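You operate a simulated robot arm through the tools that you are given. There is no shell and no other tool. Be economical: measure what you need, move in short steps, check, and stop when the job is done.

The job below is to be done with a simulated two-armed robot. You get a single attempt, and the scene is never put back.

## Task
Pick up the can from the bench top with one hand, pass it to the other hand and put it on the rack shelf. Set down upright: can.

The check looks at the end state, three seconds after you hand in, the way a careful person would. Anything else that was tipped, shoved, dropped, spilled or broken makes it a failure.

## Robot
Two 7-joint arms with two-finger parallel grippers on one trunk, on a base that drives. Base frame: it is fixed to the floor where the robot stands at the start and does not move with it; the origin is under the middle of the robot, x ahead of it, y to its left, z up; the surface under the hand at the start is at about z = 92. Lengths are in cm, angles in degrees, forces in N, time in s.
The left shoulder is at the start at [8, 13.1, 94.7], the right one opposite. With the tool pointing down near the work surface each hand reaches from about 36 to 84 cm from the robot's upright axis, wherever it stands, measured 20 degrees to its own side. Places, roughly: rack shelf [-110, 30, 80]. Payload 1.57 kg a hand.
The tool frame of a hand sits at the grasp point between the pads (the TCP): z along the fingers, y along the line on which they close. The tips reach 3 cm beyond it. The gripper opens to 11 cm. The fingers are 2.4 cm wide and 1.2 cm thick; the gripper's body (4.8 by 11.2 cm) begins 7.8 cm behind the TCP.
Orientation is told as [roll, pitch, yaw] about the base's x, y, z axes, in that order, counted from this pose: with the fingers straight down and closing along the base's y, the tool's x points along the base's -x, its y along +y and its z along -z.

## Interface
- The arms move only by the tool nudge_tool. It takes "left_rows", "right_rows" or both (then of equal length, played together; a hand with none holds still); each is a list of rows, each an object (a shift or turn left out is 0, a gripper value left out holds the last) with "dr": the turn, a rotation vector about the tool's x, y, z in degrees, a list of three; "dp": the shift along the tool's x, y, z in mm, a list of three; "claw": the gripper command, from -1 (shut) to 1 (fully open), values between in proportion. In form: [{"dr": [wx, wy, wz], "dp": [x, y, z], "claw": claw}, ...]. A call has 1 to 12 rows; each row shifts and turns the commanded pose from where the row before left it, along the tool's axes as they then stand. Each row takes 0.2 s and may step no farther than 5 cm and 8.6 degrees from the row before; otherwise, or with a gripper value out of range, the whole call is refused. A pose out of reach is approached as far as the arm can. The call stops where the force on the tool passes 40 N (or 10 N more than at its start, if that is more) or the arm is blocked; 0.2 s more then pass. Each finger travels about 10.8 cm/s and halts on what it meets, pressing with about 43 N; the grip force reading is that of the motor and also rises with nothing between the fingers. The clock runs only during rows and for 0.2 s after the last one: add rows that do not move to give the fingers time. The reply holds the time, the measured pose of the TCP, the force on the tool along the base axes, the opening and the grip force, in the units named above and with some noise, with the torque about the TCP (base axes, N m) and any sound that the robot's microphone picked up.
- Cameras (640 x 400 px; columns grow to the right, rows downward): "scene" is now at [-12.92, 8.75, 141.84]; the picture's right is [0.99, -0.12, -0.00], its down [-0.07, -0.57, -0.82] and it looks along [0.10, 0.81, -0.57] (base axes); focal length 214 px, centre (320, 200). "left" rides on the left gripper at [7, -1.6, -14.1] in its tool frame; the picture's right is [0.23, 0.97, 0.00], its down [-0.86, 0.20, -0.48] and it looks along [-0.47, 0.11, 0.88] (tool axes); focal length 222 px, centre (320, 200). "right" rides on the right gripper at [7, 1.6, -14.1] in its tool frame; the picture's right is [-0.23, 0.97, 0.00], its down [-0.86, -0.20, -0.48] and it looks along [-0.47, -0.11, 0.88] (tool axes); focal length 222 px, centre (320, 200). There is no depth. A picture from a camera that has moved, and an enlarged one, comes with that camera's place and axes in the base frame and with its lens.
- snapshot(camera): a new picture of that camera. No time passes.
- drive_base(legs): drives the robot by 1 to 6 legs, each [ahead, left, turn to the left] in cm, cm and degrees, along the robot's own axes; the way and the turn of a leg run together, so that a leg with both is an arc; at most 150 cm and 180 degrees a leg. The arms and the cameras ride along, it lands a little off, and it stops where it bumps. It gives what a move gives.
- aim_head(pan, tilt): turns the head with the scene camera to pan (to the left, within 109 degrees either way) and tilt (down, from -29 to 69), counted from straight ahead of the robot. It gives what a move gives.
- zoom(camera, box): a new picture of the part [left, top, right, bottom] of that camera's present view, enlarged. No time passes.
- close_job(): hands the job in; it is judged then, once.

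Go step by step. Nothing tells you exact positions but the pictures and the camera data: compare them with the known pose of the tool, close in by small moves and look again before you grip or let go. The budget is 120 turns and 100 pictures, counting those below and the enlarged ones. Unless the task says otherwise, let go and move clear before handing in, and close with one line.

The tools are called after "Emit:" as a command line: name --argument value ..., lists and objects as JSON in quotes. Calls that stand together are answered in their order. nudge_tool: Moves the arms, as the interface text tells. Its arguments: {"type":"object","properties":{"left_rows":{"type":"array","items":{"type":"object","properties":{"dr":{"type":"array","items":{"type":"number"}},"dp":{"type":"array","items":{"type":"number"}},"claw":{"type":"number"}}}},"right_rows":{"type":"array","items":{"type":"object","properties":{"dr":{"type":"array","items":{"type":"number"}},"dp":{"type":"array","items":{"type":"number"}},"claw":{"type":"number"}}}}},"required":[]} The other tools are called the same way: drive_base (legs) drives the base; aim_head (pan, tilt) turns the head that bears the scene camera; snapshot (camera) takes a picture; zoom (camera, box) takes an enlarged picture of a part of a camera's view; close_job () hands the job in.

At the start:

```text
t: 0.0
left_position: [32.93, 44.11, 123.23]
left_tool_rot: [0.0, 0.0, -0.1]
left_ft_force: [0.6, 0.6, 0.5]
left_torque: [0.02, 0.0, 0.02]
left_opening: 11.02
left_grasp_force: 0.0
right_position: [50.96, 3.12, 116.61]
right_tool_rot: [0.1, 0.0, 0.0]
right_ft_force: [0.4, 0.3, -0.7]
right_torque: [-0.02, 0.0, -0.02]
right_opening: 11.0
right_grasp_force: 0.0
robot x, y, heading: [0.12, 0.05, 0.1]
head pan, tilt: [83.3, 35.0]
```

scene: 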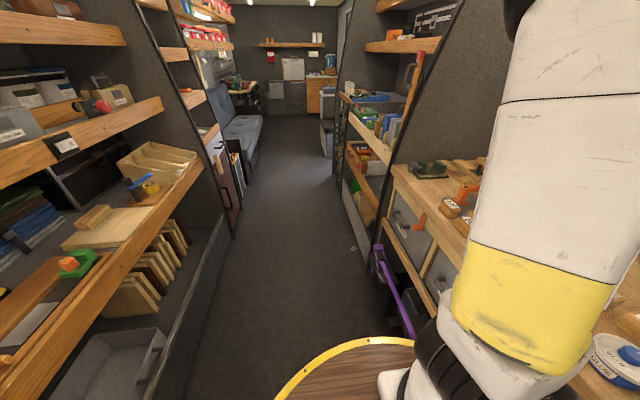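
right: 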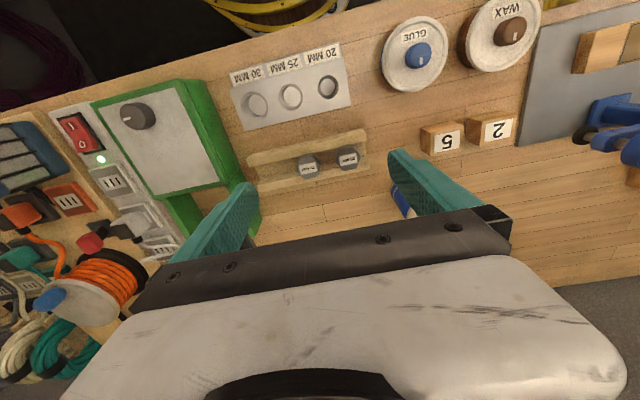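
left: 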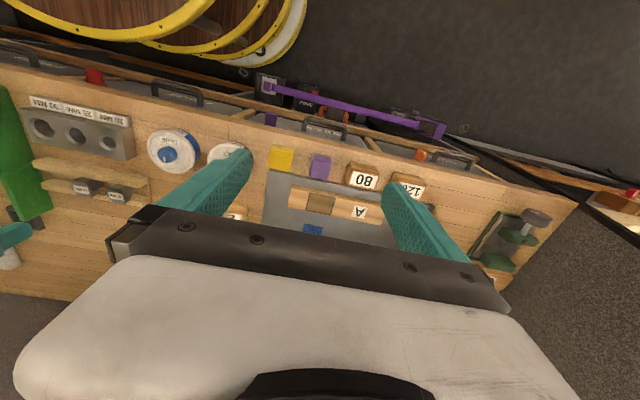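

The views show a bench ahead of the robot with tools on it, and shelves behind. I'll turn the head toward the bench and look for the can.

Emit:
aim_head --pan 0 --tilt 40

Emit:
snapshot --camera "scene"

```text
t: 1.6
left_position: [32.88, 44.12, 123.24]
left_tool_rot: [0.0, 0.0, 0.0]
left_ft_force: [0.4, 0.0, 0.0]
left_torque: [-0.01, 0.0, -0.03]
left_opening: 11.0
left_grasp_force: 0.0
right_position: [51.1, 3.14, 116.54]
right_tool_rot: [0.1, 0.0, 0.0]
right_ft_force: [0.2, 0.1, 0.4]
right_torque: [0.0, 0.01, -0.02]
right_opening: 11.01
right_grasp_force: 0.1
robot x, y, heading: [-0.04, -0.03, 0.1]
head pan, tilt: [0.0, 40.0]
```

```text
96 pictures are left
camera scene: at [-5.45, 0.01, 141.09], right [0.0, -1.0, 0.0], down [-0.64, 0.0, -0.77], along [0.77, 0.0, -0.64], focal length 214 px, centre (320, 200)
```

scene: 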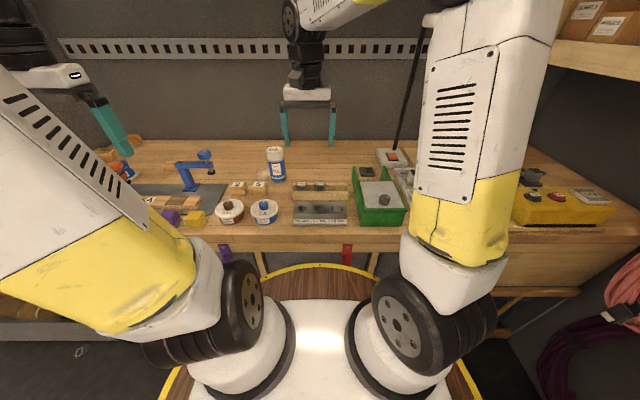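

Emit:
zoom --camera "scene" --box '[140, 130, 360, 250]'

Emit:
aim_head --pan 109 --tilt 30

Emit:
snapshot --camera "scene"

```text
2.91 times, centred on (250, 190) of scene
camera zoom: at [-5.45, 0.01, 141.09], right [0.0, -1.0, 0.0], down [-0.64, 0.0, -0.77], along [0.77, 0.0, -0.64], focal length 624 px, centre (524, 229)
```

zoom: 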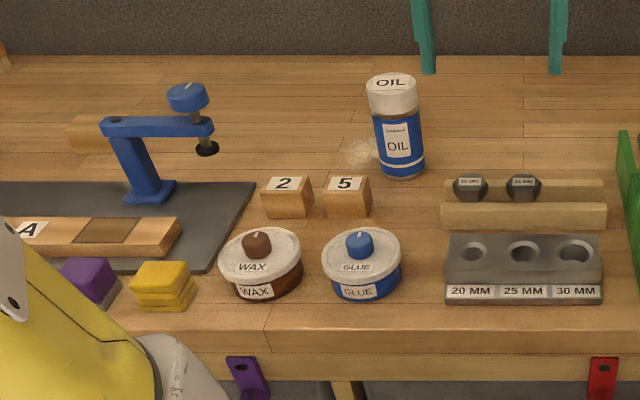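

```text
t: 3.4
left_position: [32.78, 44.09, 123.24]
left_tool_rot: [0.0, -0.1, 0.0]
left_ft_force: [-0.8, 0.7, -0.1]
left_torque: [0.0, 0.01, -0.04]
left_opening: 11.0
left_grasp_force: 0.2
right_position: [51.1, 3.12, 116.6]
right_tool_rot: [0.0, 0.0, 0.0]
right_ft_force: [-0.4, 0.2, 0.2]
right_torque: [-0.02, 0.0, -0.01]
right_opening: 11.0
right_grasp_force: 0.0
robot x, y, heading: [-0.13, -0.16, 0.3]
head pan, tilt: [108.9, 30.0]
```

```text
94 pictures are left
camera scene: at [-16.87, 8.57, 142.62], right [0.95, 0.32, 0.0], down [0.16, -0.47, -0.87], along [-0.28, 0.82, -0.5], focal length 214 px, centre (320, 200)
```

scene: 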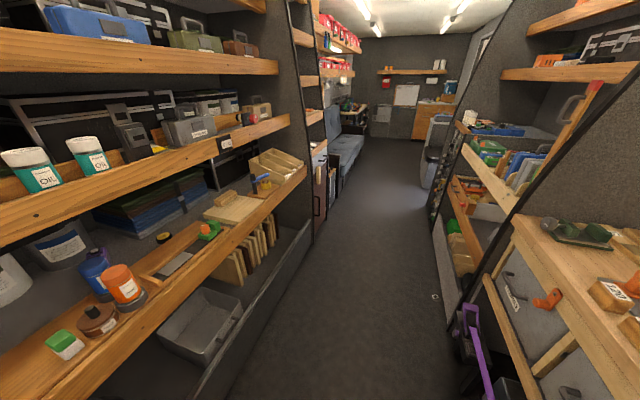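

The can looks to be the blue "OIL" can at about (68, 17), roughly 12.5 cm tall. The target is the low rack board on the opposite side. I'll clear the right hand to its side and bring the left hand above the can.

Emit:
nudge_tool --right_rows '[{"dp": [10, -47, -7]}, {"dp": [10, -47, -7]}, {"dp": [10, -47, -7]}, {"dp": [10, -47, -7]}, {"dp": [10, -47, -7]}, {"dp": [10, -47, -7]}, {}, {}, {}, {}, {}]' --left_rows '[{}, {}, {"dp": [-35, -30, 2]}, {"dp": [-35, -30, 2]}, {"dp": [-35, -30, 2]}, {"dp": [-35, -30, 2]}, {"dp": [-35, -30, 2]}, {"dp": [-35, -30, 2]}, {"dp": [-35, -30, 2]}, {"dp": [-35, -30, 2]}, {"dp": [-35, -30, 2]}]'

Emit:
aim_head --pan 0 --tilt 40

Emit:
snapshot --camera "left"

Emit:
snapshot --camera "scene"

```text
t: 5.8
left_position: [64.28, 17.09, 121.48]
left_tool_rot: [0.1, 0.0, 0.0]
left_ft_force: [-0.1, 0.1, -0.6]
left_torque: [-0.02, -0.06, -0.02]
left_opening: 11.01
left_grasp_force: 0.1
right_position: [45.23, -24.9, 120.77]
right_tool_rot: [0.0, 0.0, 0.0]
right_ft_force: [0.5, -0.1, 0.1]
right_torque: [-0.02, -0.02, -0.01]
right_opening: 10.99
right_grasp_force: 0.0
robot x, y, heading: [0.12, 0.06, -0.2]
head pan, tilt: [108.9, 30.0]
```

```text
t: 7.7
left_position: [64.15, 17.07, 121.51]
left_tool_rot: [0.0, 0.0, 0.0]
left_ft_force: [-0.7, 0.0, -0.6]
left_torque: [0.0, 0.03, -0.03]
left_opening: 10.97
left_grasp_force: 0.0
right_position: [45.13, -24.9, 120.73]
right_tool_rot: [0.1, 0.0, 0.0]
right_ft_force: [-0.4, 0.2, 0.0]
right_torque: [0.01, 0.0, 0.01]
right_opening: 11.0
right_grasp_force: 0.0
robot x, y, heading: [0.04, 0.07, 0.0]
head pan, tilt: [0.0, 40.0]
```

```text
93 pictures are left
camera left: at [57.42, 15.62, 135.66], right [-0.23, 0.97, 0.0], down [0.86, 0.2, 0.48], along [0.47, 0.11, -0.88], focal length 222 px, centre (320, 200)
```

left: 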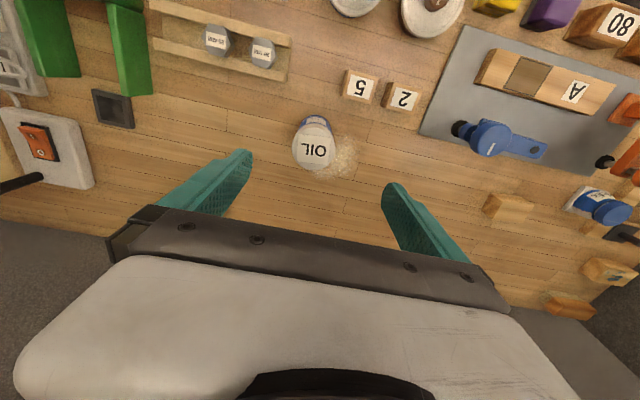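

```text
92 pictures are left
camera scene: at [-5.44, 0.0, 141.09], right [0.0, -1.0, 0.0], down [-0.64, 0.0, -0.77], along [0.77, 0.0, -0.64], focal length 214 px, centre (320, 200)
```

scene: 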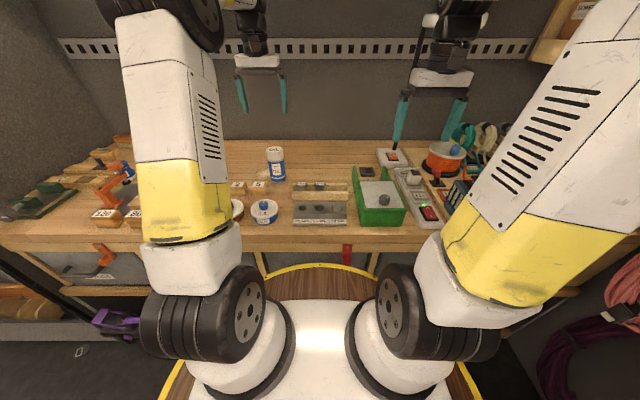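

The can top measures about (65.4, 16.8, 105.5). I'll lower above it and look again.

Emit:
nudge_tool --left_rows '[{"dp": [-6, -1, 45]}, {"dp": [-6, -2, 45]}, {}]'

Emit:
snapshot --camera "left"

Emit:
zoom --camera "scene" --box '[220, 100, 340, 200]'

```text
t: 8.5
left_position: [65.41, 16.57, 112.38]
left_tool_rot: [-0.1, 0.0, 0.0]
left_ft_force: [-0.5, -0.6, -0.1]
left_torque: [-0.02, 0.02, -0.04]
left_opening: 11.01
left_grasp_force: 0.0
right_position: [45.1, -25.05, 120.77]
right_tool_rot: [-0.1, 0.1, 0.0]
right_ft_force: [-0.7, 1.2, -0.1]
right_torque: [0.02, 0.02, -0.01]
right_opening: 10.99
right_grasp_force: 0.1
robot x, y, heading: [0.14, -0.4, 0.0]
head pan, tilt: [0.0, 40.0]
```

```text
91 pictures are left
camera left: at [58.61, 15.05, 126.56], right [-0.23, 0.97, 0.0], down [0.85, 0.2, 0.48], along [0.47, 0.11, -0.88], focal length 222 px, centre (320, 200)
```

left: 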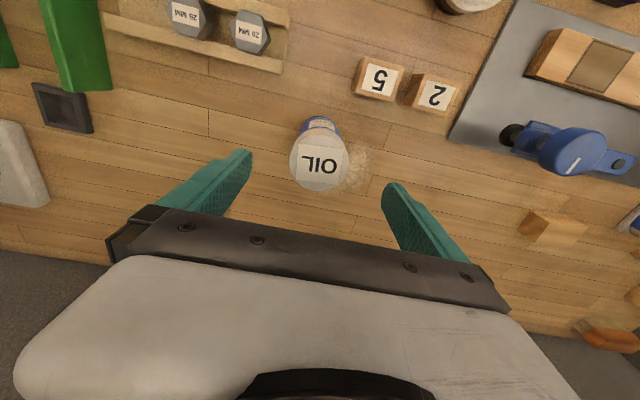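

```text
4.00 times, centred on (280, 150) of scene
camera zoom: at [-5.44, 0.0, 141.09], right [0.0, -1.0, 0.0], down [-0.64, 0.0, -0.77], along [0.77, 0.0, -0.64], focal length 858 px, centre (480, 400)
```

zoom: 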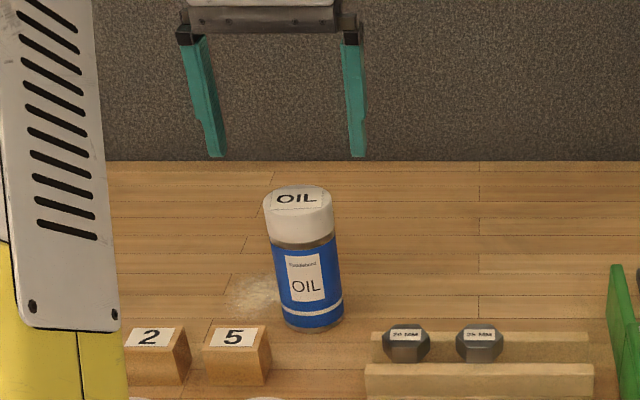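

The can is centred about 0.5 cm ahead of the TCP and between the fingers. I'll descend to z≈102.8 and close.

Emit:
nudge_tool --left_rows '[{"dp": [-5, 0, 32]}, {"dp": [0, 0, 32]}, {"dp": [0, 0, 32]}, {}]'

Emit:
snapshot --camera "left"

Emit:
zoom --camera "scene" --box '[220, 100, 340, 200]'

```text
t: 9.5
left_position: [66.09, 16.72, 102.65]
left_tool_rot: [0.0, 0.0, 0.0]
left_ft_force: [-0.1, -0.7, -0.2]
left_torque: [-0.03, -0.02, 0.01]
left_opening: 11.0
left_grasp_force: 0.0
right_position: [45.27, -24.99, 120.71]
right_tool_rot: [0.1, 0.0, 0.0]
right_ft_force: [-1.0, 0.0, 0.1]
right_torque: [0.03, 0.0, -0.02]
right_opening: 11.0
right_grasp_force: 0.1
robot x, y, heading: [0.4, -0.24, -0.2]
head pan, tilt: [0.0, 40.0]
```

```text
89 pictures are left
camera left: at [59.28, 15.09, 116.82], right [-0.23, 0.97, 0.0], down [0.85, 0.2, 0.48], along [0.47, 0.11, -0.88], focal length 222 px, centre (320, 200)
```

left: 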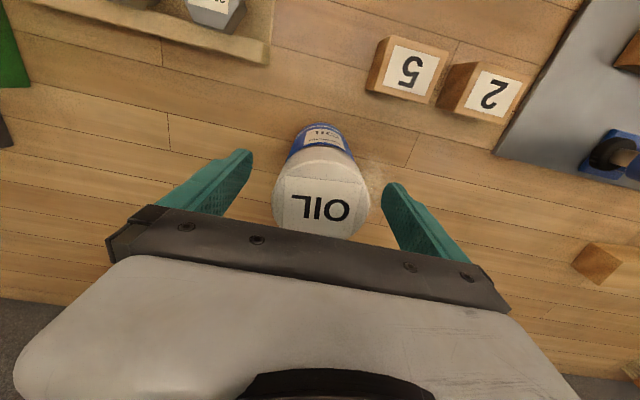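

```text
4.00 times, centred on (280, 150) of scene
camera zoom: at [-5.44, 0.0, 141.09], right [0.0, -1.0, 0.0], down [-0.64, 0.0, -0.77], along [0.77, 0.0, -0.64], focal length 858 px, centre (480, 400)
```

zoom: 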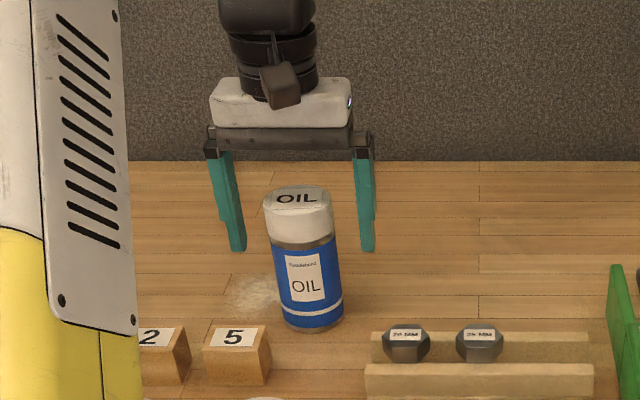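

The can stands between the fingers; I'll close gently in steps and let it settle.

Emit:
nudge_tool --left_rows '[{"dp": [5, -2, 0], "claw": 0.4}, {"claw": 0.2}, {"claw": 0.0}, {"claw": -0.2}, {"claw": -1}, {}, {}]'

Emit:
zoom --camera "scene" --box '[220, 100, 340, 200]'

```text
t: 11.1
left_position: [65.51, 16.53, 102.55]
left_tool_rot: [-0.1, 0.0, 0.0]
left_ft_force: [-0.9, 1.8, 2.5]
left_torque: [0.08, 0.09, -0.03]
left_opening: 6.04
left_grasp_force: 42.8
right_position: [45.19, -24.89, 120.75]
right_tool_rot: [0.0, 0.0, 0.1]
right_ft_force: [0.1, -0.4, -0.3]
right_torque: [0.03, -0.02, -0.01]
right_opening: 11.01
right_grasp_force: 0.0
robot x, y, heading: [0.22, 0.04, -0.3]
head pan, tilt: [0.0, 40.0]
```

```text
4.00 times, centred on (280, 150) of scene
camera zoom: at [-5.45, 0.01, 141.09], right [0.0, -1.0, 0.0], down [-0.64, 0.0, -0.77], along [0.77, 0.0, -0.64], focal length 858 px, centre (480, 400)
```

zoom: 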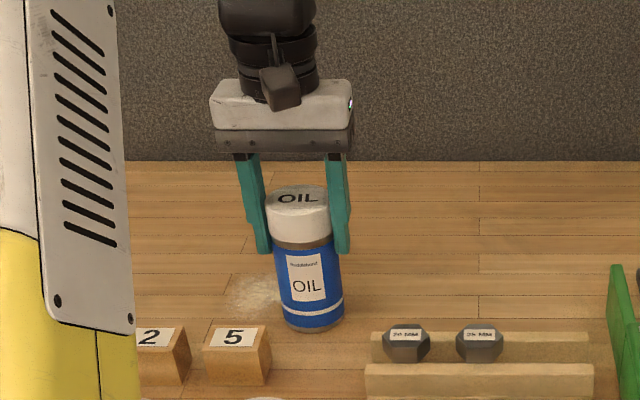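

Gripped at 6.0 cm. I lift straight up and check.

Emit:
nudge_tool --left_rows '[{"dp": [0, 0, -10]}, {"dp": [0, 0, -20]}, {"dp": [0, 0, -40]}, {"dp": [0, 0, -40]}, {"dp": [0, 0, -40]}, {"dp": [0, 0, -40]}, {"dp": [0, 0, -40]}, {}]'

Emit:
snapshot --camera "scene"

```text
t: 12.9
left_position: [65.58, 16.7, 125.87]
left_tool_rot: [0.1, 0.0, -0.1]
left_ft_force: [-0.6, -0.1, -4.5]
left_torque: [-0.01, 0.03, 0.02]
left_opening: 6.05
left_grasp_force: 42.7
right_position: [45.17, -25.01, 120.82]
right_tool_rot: [0.0, 0.1, 0.0]
right_ft_force: [0.6, 1.0, -0.1]
right_torque: [-0.02, 0.02, 0.0]
right_opening: 11.01
right_grasp_force: 0.0
robot x, y, heading: [-0.1, -0.13, 0.1]
head pan, tilt: [0.0, 40.0]
```

```text
86 pictures are left
camera scene: at [-5.43, 0.0, 141.09], right [0.0, -1.0, 0.0], down [-0.64, 0.0, -0.77], along [0.77, 0.0, -0.64], focal length 214 px, centre (320, 200)
```

scene: 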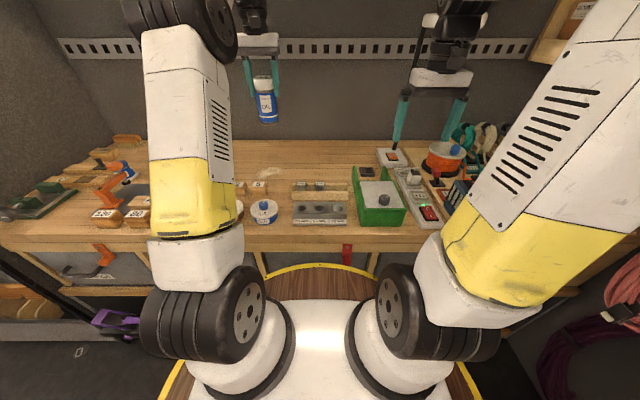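

The can is held securely (≈0.45 kg). Now I bring the left hand to a hand-over spot and turn the right hand so its fingers point forward-left, 30° down.

Emit:
nudge_tool --left_rows '[{"dp": [27, -12, -5]}, {"dp": [27, -12, -5]}, {"dp": [27, -12, -5]}, {"dp": [27, -12, -6]}, {}, {}, {}]' --right_rows '[{"dr": [0, -8.5, 0]}, {"dr": [0, -8.5, 0]}, {"dr": [0, -8.5, 0]}, {"dr": [0, -8.5, 0]}, {"dr": [0, -8.5, 0]}, {"dr": [0, -8.5, 0]}, {"dr": [0, -8.5, 0]}]'

Emit:
nudge_tool --right_rows '[{"dr": [-6.5, 0, -3.75]}, {"dr": [-6.5, 0, -3.75]}, {"dr": [-6.5, 0, -3.75]}, {"dr": [-6.5, 0, -3.75]}, {"dr": [-6.5, 0, -3.75]}, {"dr": [-6.5, 0, -3.75]}, {}]'

Emit:
snapshot --camera "scene"

Emit:
snapshot --camera "right"

```text
t: 14.5
left_position: [54.7, 11.87, 127.82]
left_tool_rot: [-0.1, 0.0, -0.1]
left_ft_force: [0.2, -0.5, -3.4]
left_torque: [-0.03, 0.02, 0.01]
left_opening: 6.06
left_grasp_force: 42.9
right_position: [45.11, -25.07, 120.72]
right_tool_rot: [0.0, -59.7, 0.1]
right_ft_force: [0.4, -0.2, 0.5]
right_torque: [-0.02, -0.02, 0.03]
right_opening: 10.99
right_grasp_force: 0.1
robot x, y, heading: [0.03, 0.01, 0.3]
head pan, tilt: [0.0, 40.0]
```

```text
t: 16.1
left_position: [54.6, 11.93, 127.84]
left_tool_rot: [0.1, 0.0, 0.0]
left_ft_force: [-0.8, 0.5, -3.4]
left_torque: [-0.04, 0.0, 0.0]
left_opening: 6.03
left_grasp_force: 42.8
right_position: [45.03, -25.12, 120.82]
right_tool_rot: [0.6, -59.7, 44.6]
right_ft_force: [-0.1, -0.7, -0.2]
right_torque: [-0.03, 0.03, 0.01]
right_opening: 10.97
right_grasp_force: 0.1
robot x, y, heading: [-0.25, 0.15, -0.0]
head pan, tilt: [0.0, 40.0]
```

```text
85 pictures are left
camera scene: at [-5.44, -0.01, 141.09], right [0.0, -1.0, 0.0], down [-0.64, 0.0, -0.77], along [0.77, 0.0, -0.64], focal length 214 px, centre (320, 200)
```

scene: 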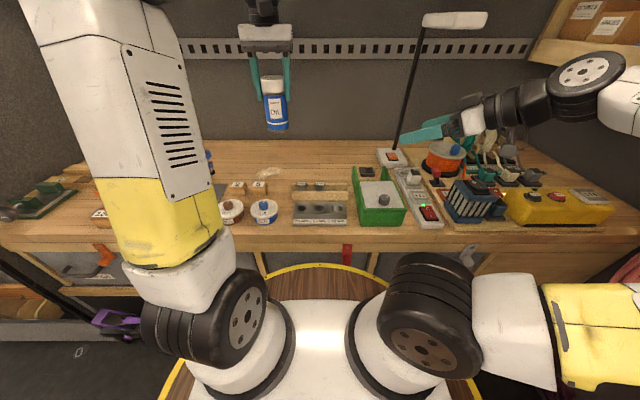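

```text
84 pictures are left
camera right: at [32.68, -35.18, 121.8], right [-0.61, 0.77, 0.2], down [0.16, -0.13, 0.98], along [0.78, 0.63, -0.04], focal length 222 px, centre (320, 200)
```

right: 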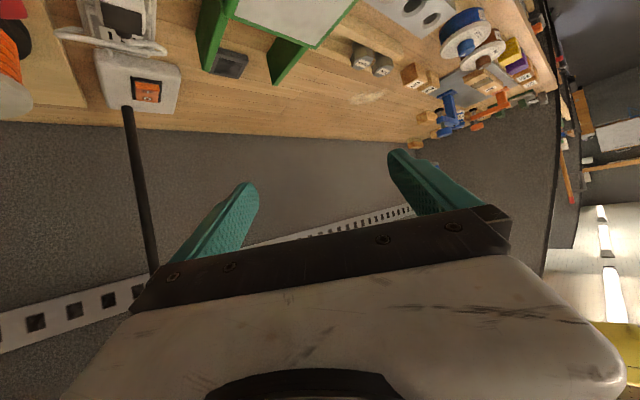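

The hands are posed well. I move the right hand to a pre-grasp point about 14 cm short of the can.

Emit:
nudge_tool --right_rows '[{"dp": [-24.3, 27.9, 20.1]}, {"dp": [-24.3, 27.9, 20.1]}, {"dp": [-24.3, 27.9, 20.1]}, {"dp": [-24.3, 27.9, 20.1]}, {"dp": [-24.3, 27.9, 20.1]}, {"dp": [-24.3, 27.9, 20.1]}, {"dp": [-24.3, 27.9, 20.1]}, {}]'

Emit:
snapshot --camera "scene"

Emit:
snapshot --camera "right"

```text
t: 17.9
left_position: [54.63, 11.91, 127.77]
left_tool_rot: [-0.1, 0.1, 0.0]
left_ft_force: [0.0, -0.4, -3.1]
left_torque: [0.02, 0.07, -0.02]
left_opening: 6.04
left_grasp_force: 43.0
right_position: [46.17, 3.6, 128.57]
right_tool_rot: [0.9, -59.7, 44.2]
right_ft_force: [0.0, -0.8, -0.2]
right_torque: [0.03, 0.03, -0.02]
right_opening: 11.02
right_grasp_force: 0.1
robot x, y, heading: [0.25, -0.13, -0.1]
head pan, tilt: [0.0, 40.0]
```

```text
83 pictures are left
camera scene: at [-5.44, 0.01, 141.09], right [0.0, -1.0, 0.0], down [-0.64, 0.0, -0.77], along [0.77, 0.0, -0.64], focal length 214 px, centre (320, 200)
```

scene: 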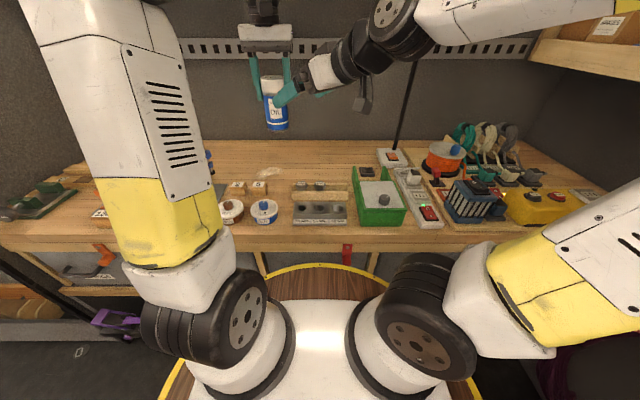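

```text
82 pictures are left
camera right: at [33.7, -6.46, 129.66], right [-0.61, 0.77, 0.2], down [0.16, -0.13, 0.98], along [0.78, 0.63, -0.04], focal length 222 px, centre (320, 200)
```

right: 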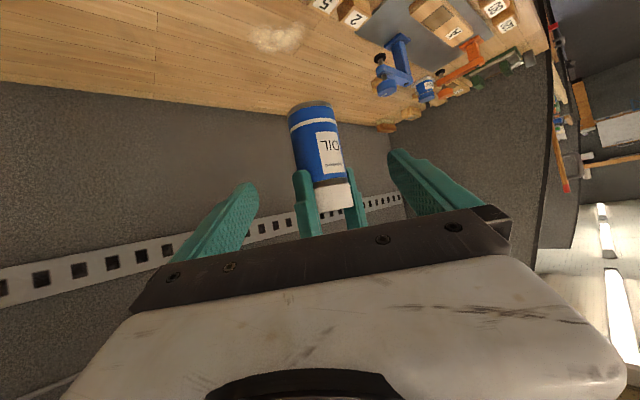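

The can's lower half lies straight along the right hand's approach line. I advance 11 cm and look.

Emit:
nudge_tool --right_rows '[{"dp": [0, 0, 28]}, {"dp": [0, 0, 28]}, {"dp": [0, 0, 28]}, {"dp": [0, 0, 26]}, {}]'

Emit:
zoom --camera "scene" --box '[200, 20, 440, 170]'

Emit:
snapshot --camera "right"

```text
t: 19.1
left_position: [54.64, 11.93, 127.86]
left_tool_rot: [0.0, 0.0, 0.1]
left_ft_force: [0.2, -0.2, -3.0]
left_torque: [-0.02, 0.04, 0.02]
left_opening: 6.03
left_grasp_force: 43.2
right_position: [52.69, 10.29, 123.1]
right_tool_rot: [0.7, -59.6, 44.3]
right_ft_force: [1.4, -0.1, 0.5]
right_torque: [-0.01, -0.01, -0.02]
right_opening: 11.02
right_grasp_force: 0.1
robot x, y, heading: [0.15, 0.08, 0.0]
head pan, tilt: [0.0, 40.0]
```

```text
2.67 times, centred on (320, 95) of scene
camera zoom: at [-5.44, 0.01, 141.09], right [0.0, -1.0, 0.0], down [-0.64, 0.0, -0.77], along [0.77, 0.0, -0.64], focal length 572 px, centre (320, 480)
```

zoom: 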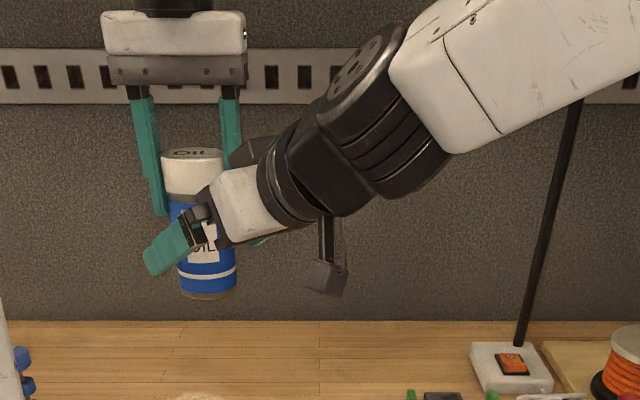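

```text
80 pictures are left
camera right: at [40.3, 0.21, 124.1], right [-0.61, 0.77, 0.2], down [0.16, -0.13, 0.98], along [0.78, 0.63, -0.04], focal length 222 px, centre (320, 200)
```

right: 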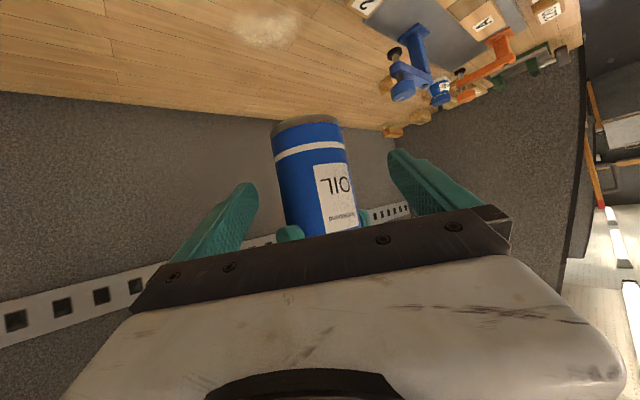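

All clear; I finish the approach.

Emit:
nudge_tool --right_rows '[{"dp": [2, -2, 16]}, {"dp": [1, 0, 15]}, {}]'

Emit:
zoom --camera "scene" --box '[200, 20, 440, 170]'

Emit:
snapshot --camera "right"

Emit:
snapshot --camera "left"

```text
t: 19.9
left_position: [54.5, 11.84, 127.81]
left_tool_rot: [0.0, 0.0, -0.1]
left_ft_force: [-0.2, 0.2, -3.1]
left_torque: [0.02, 0.03, 0.0]
left_opening: 6.02
left_grasp_force: 43.3
right_position: [54.67, 11.81, 122.26]
right_tool_rot: [0.9, -62.0, 44.4]
right_ft_force: [-0.2, -0.2, -0.1]
right_torque: [-0.02, -0.02, 0.04]
right_opening: 11.01
right_grasp_force: 0.0
right hand out of reach, approached as far as the arm can: row 2
robot x, y, heading: [-0.05, 0.05, 0.1]
head pan, tilt: [0.0, 40.0]
```

```text
2.67 times, centred on (320, 95) of scene
camera zoom: at [-5.43, 0.0, 141.09], right [0.0, -1.0, 0.0], down [-0.64, 0.0, -0.77], along [0.77, 0.0, -0.64], focal length 572 px, centre (320, 480)
```

zoom: 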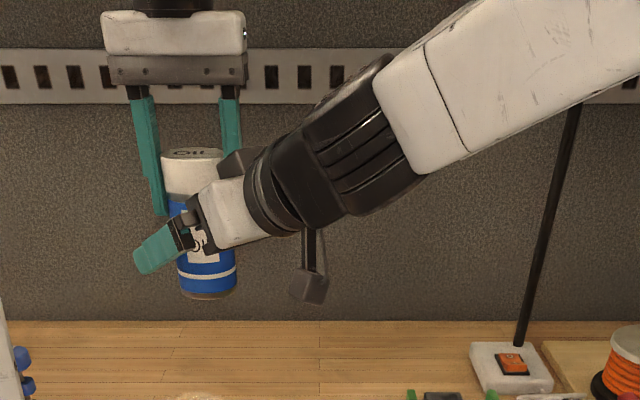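

```text
78 pictures are left
camera right: at [42.23, 1.67, 122.75], right [-0.61, 0.76, 0.21], down [0.13, -0.16, 0.98], along [0.78, 0.63, 0.0], focal length 222 px, centre (320, 200)
```

right: 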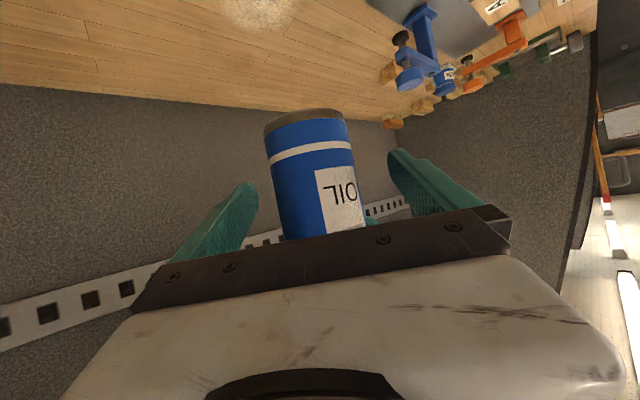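

```text
77 pictures are left
camera left: at [47.85, 10.33, 141.99], right [-0.23, 0.97, 0.0], down [0.86, 0.2, 0.48], along [0.47, 0.11, -0.88], focal length 222 px, centre (320, 200)
```

left: 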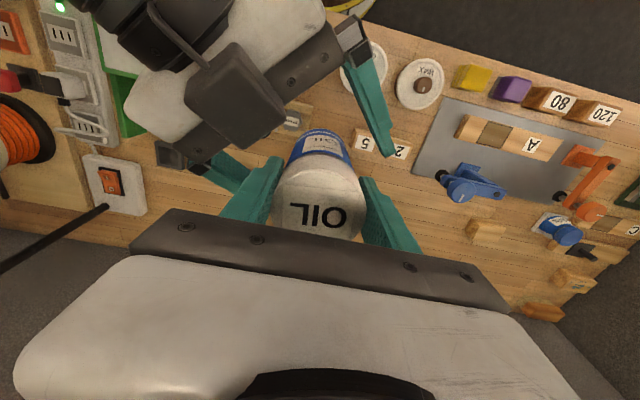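

The right hand stopped slightly high (reach limit), and its finger could brush the left tip. I raise the left hand with the can by 1.2 cm so the right grips lower, then close the right gripper.

Emit:
nudge_tool --left_rows '[{"dp": [0, 0, -6]}, {"dp": [0, 0, -6]}, {}, {}, {}, {}, {}, {}, {}]' --right_rows '[{}, {}, {"claw": 0.5}, {"claw": 0.3}, {"claw": 0.15}, {"claw": 0.05}, {"claw": -0.2}, {"claw": -1}, {}]'

Emit:
zoom --camera "scene" --box '[200, 20, 440, 170]'

Emit:
snapshot --camera "left"

Emit:
snapshot --camera "right"

```text
t: 21.9
left_position: [54.72, 11.86, 129.07]
left_tool_rot: [0.1, 0.0, 0.0]
left_ft_force: [-16.9, 8.1, 1.1]
left_torque: [0.2, 0.52, -0.25]
left_opening: 6.03
left_grasp_force: 43.1
right_position: [54.71, 11.61, 122.23]
right_tool_rot: [0.9, -61.9, 44.0]
right_ft_force: [17.0, -9.2, -1.0]
right_torque: [0.38, 0.71, 0.18]
right_opening: 5.92
right_grasp_force: 42.9
robot x, y, heading: [-0.05, -0.29, 0.1]
head pan, tilt: [0.0, 40.0]
```

```text
2.67 times, centred on (320, 95) of scene
camera zoom: at [-5.44, 0.0, 141.09], right [0.0, -1.0, 0.0], down [-0.64, 0.0, -0.77], along [0.77, 0.0, -0.64], focal length 572 px, centre (320, 480)
```

zoom: 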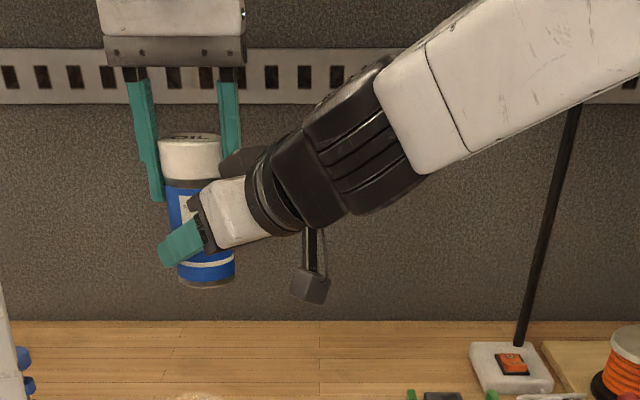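

```text
75 pictures are left
camera left: at [47.87, 10.34, 143.24], right [-0.23, 0.97, 0.0], down [0.86, 0.2, 0.48], along [0.46, 0.11, -0.88], focal length 222 px, centre (320, 200)
```

left: 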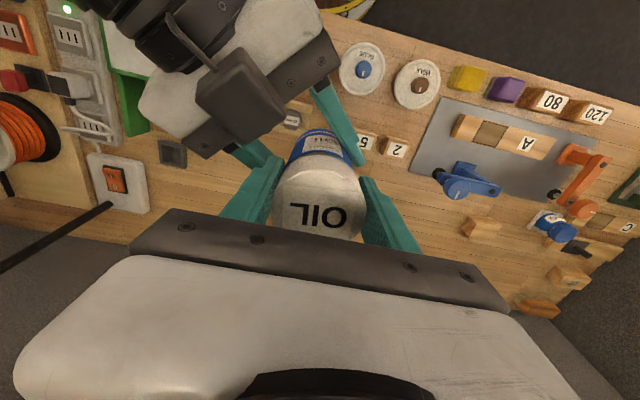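

```text
74 pictures are left
camera right: at [42.29, 1.6, 122.74], right [-0.61, 0.76, 0.21], down [0.13, -0.16, 0.98], along [0.78, 0.62, 0.0], focal length 222 px, centre (320, 200)
```

right: 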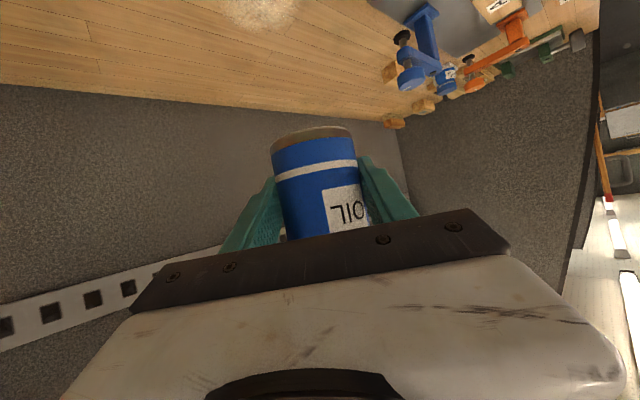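

Both hands hold; there's a ~19 N internal force from slight misalignment. I relax it with a small right-hand shift, then see.

Emit:
nudge_tool --right_rows '[{"dp": [0, -2, 0]}, {}]'

```text
t: 22.5
left_position: [54.74, 11.83, 129.01]
left_tool_rot: [0.3, 0.3, 0.1]
left_ft_force: [-22.9, 18.9, -8.5]
left_torque: [0.24, 0.44, 0.11]
left_opening: 6.04
left_grasp_force: 42.9
right_position: [54.62, 11.66, 122.25]
right_tool_rot: [1.7, -61.7, 43.7]
right_ft_force: [22.2, -18.7, 5.3]
right_torque: [1.08, 1.08, -0.17]
right_opening: 5.89
right_grasp_force: 43.0
right hand out of reach, approached as far as the arm can: row 1
robot x, y, heading: [0.02, 0.05, -0.2]
head pan, tilt: [0.0, 40.0]
```

That made it worse because the right arm is at its reach limit; I undo it and instead relax with the left hand.

Emit:
nudge_tool --right_rows '[{"dp": [0, 2, 0]}, {}]' --left_rows '[{"dp": [1.5, 1, 0]}, {}]'

```text
t: 23.1
left_position: [54.57, 12.09, 129.04]
left_tool_rot: [0.2, 0.2, 0.2]
left_ft_force: [-15.6, 27.9, -12.4]
left_torque: [0.33, 0.78, 0.2]
left_opening: 6.03
left_grasp_force: 42.4
right_position: [54.39, 11.91, 122.08]
right_tool_rot: [0.7, -59.9, 44.1]
right_ft_force: [15.3, -27.8, 9.5]
right_torque: [1.59, 0.19, -0.36]
right_opening: 5.92
right_grasp_force: 43.1
robot x, y, heading: [-0.41, 0.2, -0.0]
head pan, tilt: [0.0, 40.0]
```

Emit:
nudge_tool --left_rows '[{"dp": [1, 2, 1]}, {}]'

```text
t: 23.7
left_position: [54.54, 12.33, 128.98]
left_tool_rot: [0.1, 0.0, 0.0]
left_ft_force: [-13.2, 22.1, -12.3]
left_torque: [0.28, 0.33, 0.53]
left_opening: 6.01
left_grasp_force: 42.9
right_position: [54.25, 11.99, 122.17]
right_tool_rot: [0.8, -59.7, 44.2]
right_ft_force: [13.6, -22.6, 8.7]
right_torque: [1.26, 0.47, -0.6]
right_opening: 5.93
right_grasp_force: 43.4
robot x, y, heading: [0.13, -0.08, 0.0]
head pan, tilt: [0.0, 40.0]
```

The force is falling; one more relaxing step in the same direction.

Emit:
nudge_tool --left_rows '[{"dp": [2, 3, 1]}, {"dp": [1, 2, 1]}, {}]'

```text
t: 24.5
left_position: [54.2, 12.43, 128.92]
left_tool_rot: [-0.2, -0.2, -0.3]
left_ft_force: [-6.4, 4.8, 6.4]
left_torque: [-0.34, 0.0, 0.18]
left_opening: 6.04
left_grasp_force: 43.2
right_position: [54.02, 12.23, 122.0]
right_tool_rot: [0.9, -59.5, 44.4]
right_ft_force: [6.9, -4.3, -5.4]
right_torque: [0.61, 0.44, -0.2]
right_opening: 5.94
right_grasp_force: 43.0
robot x, y, heading: [-0.02, -0.1, 0.1]
head pan, tilt: [0.0, 40.0]
```

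The internal force is low now, so the left hand can open slowly.

Emit:
nudge_tool --left_rows '[{"claw": 0.12}, {"claw": 0.2}, {"claw": 0.35}, {"claw": 0.6}, {"claw": 0.9}, {}]'

Emit:
zoom --camera "scene" --box '[200, 20, 440, 170]'

Emit:
snapshot --camera "left"

```text
t: 25.9
left_position: [54.16, 12.73, 128.79]
left_tool_rot: [0.0, -0.1, 0.1]
left_ft_force: [-0.6, 13.2, 11.4]
left_torque: [-0.24, 0.23, 0.09]
left_opening: 9.32
left_grasp_force: 0.1
right_position: [54.34, 11.93, 122.18]
right_tool_rot: [0.9, -59.7, 44.2]
right_ft_force: [0.5, -13.0, -11.4]
right_torque: [0.98, -0.24, -0.06]
right_opening: 5.89
right_grasp_force: 43.4
robot x, y, heading: [0.21, 0.33, -0.1]
head pan, tilt: [0.0, 40.0]
```

```text
2.67 times, centred on (320, 95) of scene
camera zoom: at [-5.44, 0.0, 141.09], right [0.0, -1.0, 0.0], down [-0.64, 0.0, -0.77], along [0.77, 0.0, -0.64], focal length 572 px, centre (320, 480)
```

zoom: 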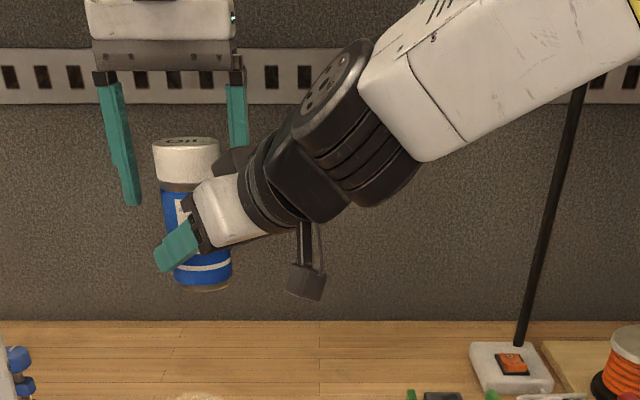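

```text
72 pictures are left
camera left: at [47.37, 11.15, 142.98], right [-0.23, 0.97, 0.0], down [0.85, 0.2, 0.48], along [0.47, 0.11, -0.88], focal length 222 px, centre (320, 200)
```

left: 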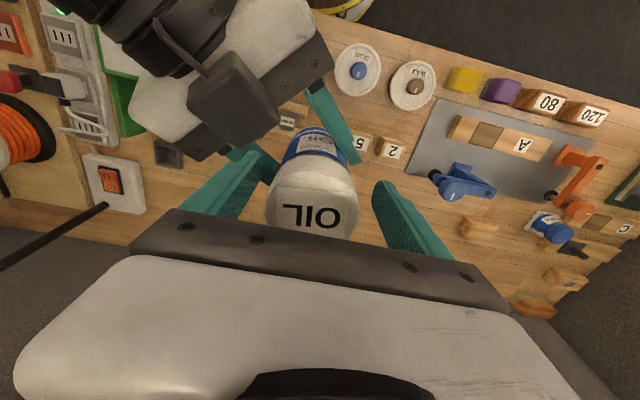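

The left inner fingertip leans on the right gripper; I ease it and lift the left hand straight up off the can.

Emit:
nudge_tool --left_rows '[{"claw": 0.6, "dp": [0, 0, -4]}, {"dp": [0, 0, -12]}, {"dp": [0, 0, -25]}, {"dp": [0, 0, -40]}, {"dp": [0, 0, -40]}, {}]'

Emit:
snapshot --camera "scene"

Emit:
snapshot --camera "right"

```text
t: 27.3
left_position: [54.26, 12.55, 138.9]
left_tool_rot: [0.0, 0.0, 0.1]
left_ft_force: [-0.3, -0.5, -0.4]
left_torque: [0.0, 0.01, 0.02]
left_opening: 8.8
left_grasp_force: 0.0
left hand out of reach, approached as far as the arm can: row 5
right_position: [54.31, 12.1, 122.26]
right_tool_rot: [0.8, -59.6, 44.3]
right_ft_force: [0.3, 0.1, -0.8]
right_torque: [-0.02, 0.0, 0.01]
right_opening: 5.91
right_grasp_force: 43.0
robot x, y, heading: [0.13, 0.2, 0.2]
head pan, tilt: [0.0, 40.0]
```

```text
71 pictures are left
camera scene: at [-5.44, 0.0, 141.09], right [0.0, -1.0, 0.0], down [-0.64, 0.0, -0.77], along [0.77, 0.0, -0.64], focal length 214 px, centre (320, 200)
```

scene: 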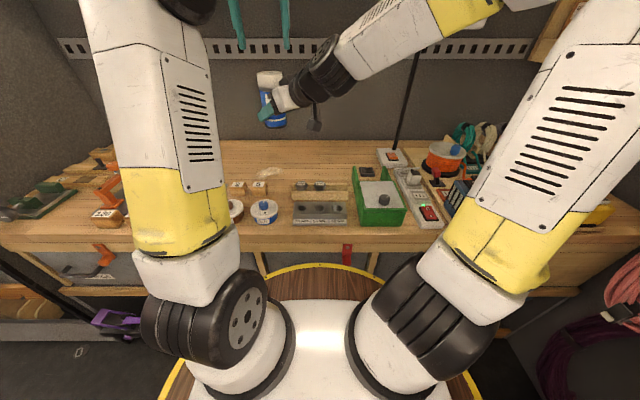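

```text
70 pictures are left
camera right: at [41.87, 2.01, 123.26], right [-0.61, 0.77, 0.2], down [0.16, -0.13, 0.98], along [0.78, 0.63, -0.04], focal length 222 px, centre (320, 200)
```

right: 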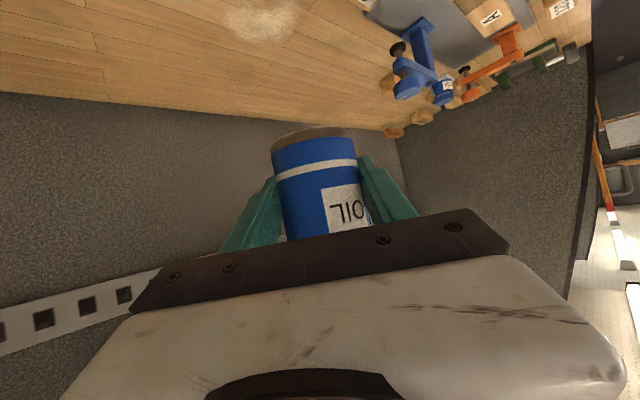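

The can is now in the right hand alone. I check its tilt.

Emit:
zoom --camera "scene" --box '[220, 50, 340, 140]'

```text
4.44 times, centred on (280, 95) of scene
camera zoom: at [-5.44, 0.0, 141.09], right [0.0, -1.0, 0.0], down [-0.64, 0.0, -0.77], along [0.77, 0.0, -0.64], focal length 953 px, centre (498, 667)
```

zoom: 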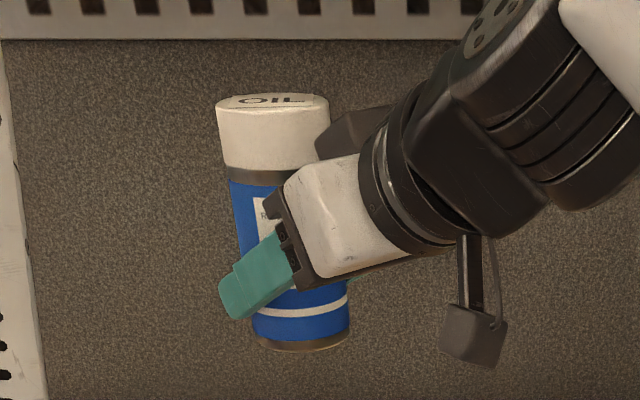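

The can is upright within ~1° in the right hand. I tuck both hands in before driving, keeping the can upright.

Emit:
nudge_tool --right_rows '[{"dp": [20.4, -16.4, -34.8]}, {"dp": [20.4, -16.4, -34.8]}, {"dp": [20.4, -16.4, -34.8]}, {"dp": [20.4, -16.4, -34.8]}, {"dp": [20.4, -16.4, -34.8]}, {"dp": [20.4, -16.4, -34.8]}]' --left_rows '[{"dp": [30, 33, 17]}, {"dp": [30, 33, 17]}, {"dp": [30, 33, 17]}, {"dp": [30, 33, 17]}, {"dp": [30, 33, 17]}, {"dp": [30, 33, 17]}]'

Emit:
nudge_tool --right_rows '[{"dr": [6.5, 0, 3.75]}, {"dr": [6.5, 0, 3.75]}, {"dr": [6.5, 0, 3.75]}, {"dr": [6.5, 0, 3.75]}, {"dr": [6.5, 0, 3.75]}, {"dr": [6.5, 0, 3.75]}, {}]'

Emit:
snapshot --camera "scene"

Emit:
aim_head --pan 109 --tilt 50

Emit:
snapshot --camera "scene"

Emit:
aim_head --pan -109 --tilt 40

Emit:
snapshot --camera "scene"

```text
t: 28.7
left_position: [36.19, 32.48, 128.56]
left_tool_rot: [0.0, 0.0, 0.1]
left_ft_force: [1.0, 0.7, -0.9]
left_torque: [-0.01, 0.06, 0.01]
left_opening: 8.81
left_grasp_force: 0.0
right_position: [44.27, -12.11, 122.29]
right_tool_rot: [0.6, -59.6, 44.3]
right_ft_force: [0.6, 1.0, -3.8]
right_torque: [0.01, 0.07, 0.03]
right_opening: 5.89
right_grasp_force: 43.1
robot x, y, heading: [0.5, 0.04, 0.2]
head pan, tilt: [0.0, 40.0]
```

```text
t: 30.3
left_position: [36.33, 32.38, 128.64]
left_tool_rot: [-0.1, 0.0, -0.1]
left_ft_force: [-0.6, -0.6, 0.5]
left_torque: [-0.01, 0.0, 0.0]
left_opening: 8.81
left_grasp_force: 0.1
right_position: [44.13, -12.11, 121.87]
right_tool_rot: [0.6, -59.1, -0.4]
right_ft_force: [1.3, -0.3, -4.6]
right_torque: [0.02, 0.01, -0.03]
right_opening: 5.91
right_grasp_force: 43.2
robot x, y, heading: [0.23, -0.11, -0.1]
head pan, tilt: [0.0, 40.0]
```

```text
68 pictures are left
camera scene: at [-5.38, 0.35, 141.25], right [0.04, -1.0, 0.0], down [-0.63, -0.03, -0.78], along [0.78, 0.03, -0.63], focal length 214 px, centre (320, 200)
```

scene: 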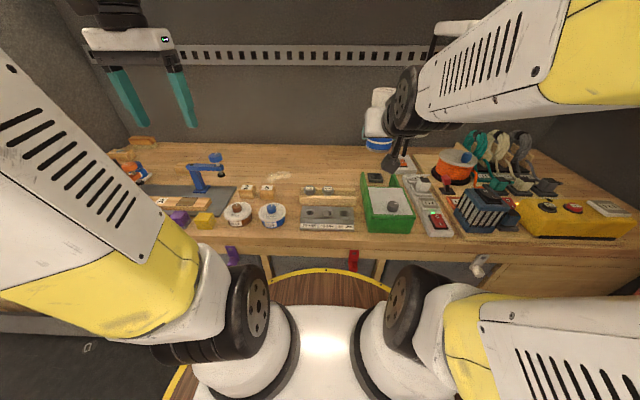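

```text
t: 32.2
left_position: [36.25, 32.43, 128.61]
left_tool_rot: [0.0, 0.1, 0.0]
left_ft_force: [-0.1, -0.7, 1.6]
left_torque: [0.0, 0.02, -0.01]
left_opening: 8.82
left_grasp_force: 0.0
right_position: [44.15, -12.01, 122.02]
right_tool_rot: [0.0, -59.6, 0.0]
right_ft_force: [0.7, 0.8, -2.9]
right_torque: [0.0, 0.02, -0.01]
right_opening: 5.88
right_grasp_force: 43.2
robot x, y, heading: [-0.37, 0.03, 0.0]
head pan, tilt: [108.9, 50.0]
```

```text
67 pictures are left
camera scene: at [-16.44, 7.29, 139.67], right [0.95, 0.32, 0.0], down [0.25, -0.72, -0.64], along [-0.21, 0.61, -0.77], focal length 214 px, centre (320, 200)
```

scene: 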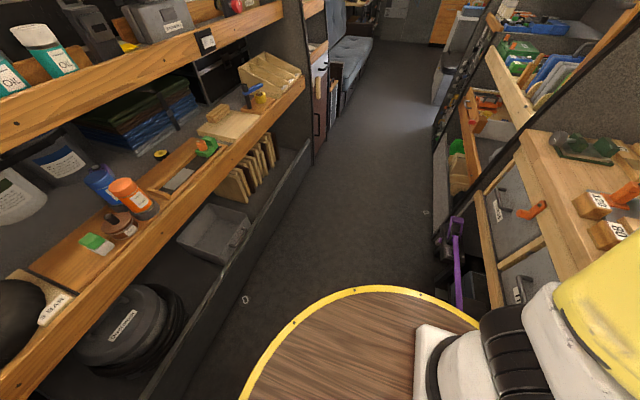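

```text
t: 35.3
left_position: [36.24, 32.32, 128.58]
left_tool_rot: [0.0, 0.0, 0.0]
left_ft_force: [0.6, -0.3, -1.1]
left_torque: [-0.04, 0.02, -0.03]
left_opening: 8.8
left_grasp_force: 0.0
right_position: [44.12, -11.96, 122.15]
right_tool_rot: [0.1, -59.5, 0.1]
right_ft_force: [0.0, -0.2, -4.6]
right_torque: [0.01, 0.02, -0.03]
right_opening: 5.92
right_grasp_force: 43.5
robot x, y, heading: [0.23, -0.07, -0.4]
head pan, tilt: [-108.9, 40.0]
```

```text
66 pictures are left
camera scene: at [-6.0, 0.36, 140.07], right [0.04, -1.0, 0.0], down [-0.73, -0.03, -0.68], along [0.68, 0.03, -0.73], focal length 214 px, centre (320, 200)
```

scene: 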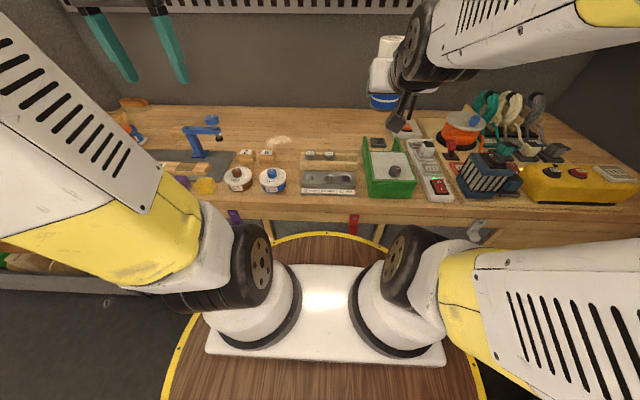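

The base looks like a ~30 cm-radius drum; the aisle runs from the bench edge (x≈39) to the rack edge (x≈-88). I back up to mid-aisle, then turn in two halves.

Emit:
drive_base --legs '[[-24, 0, 0], [0, 0, 90]]'

Emit:
aim_head --pan 90 --tilt 40

Emit:
snapshot --camera "scene"

```text
t: 40.9
left_position: [-56.62, 36.05, 128.61]
left_tool_rot: [0.0, 0.0, 90.5]
left_ft_force: [-0.4, 1.0, 0.9]
left_torque: [0.01, -0.03, 0.03]
left_opening: 8.8
left_grasp_force: 0.1
right_position: [-12.22, 44.16, 122.07]
right_tool_rot: [0.1, -59.5, 90.6]
right_ft_force: [0.3, -0.1, -3.6]
right_torque: [0.01, 0.03, 0.0]
right_opening: 5.91
right_grasp_force: 42.5
robot x, y, heading: [-23.85, -0.16, 90.4]
head pan, tilt: [-108.9, 40.0]
```

```text
t: 43.8
left_position: [-56.54, 36.07, 128.51]
left_tool_rot: [0.0, 0.0, 90.5]
left_ft_force: [0.3, -0.4, -0.1]
left_torque: [0.0, 0.02, 0.04]
left_opening: 8.82
left_grasp_force: 0.1
right_position: [-12.27, 44.22, 122.07]
right_tool_rot: [0.0, -59.5, 90.6]
right_ft_force: [-0.5, 0.8, -2.3]
right_torque: [-0.03, -0.03, -0.01]
right_opening: 5.88
right_grasp_force: 42.7
robot x, y, heading: [-23.88, -0.03, 90.7]
head pan, tilt: [90.0, 40.0]
```

```text
65 pictures are left
camera scene: at [-32.25, -14.02, 141.09], right [-0.01, 1.0, 0.0], down [0.64, 0.01, -0.77], along [-0.77, -0.01, -0.64], focal length 214 px, centre (320, 200)
```

scene: 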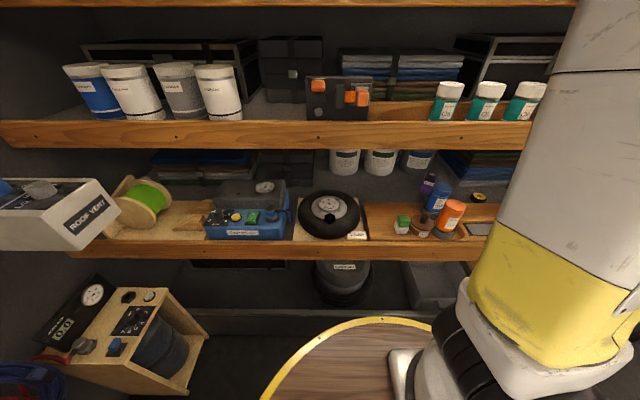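

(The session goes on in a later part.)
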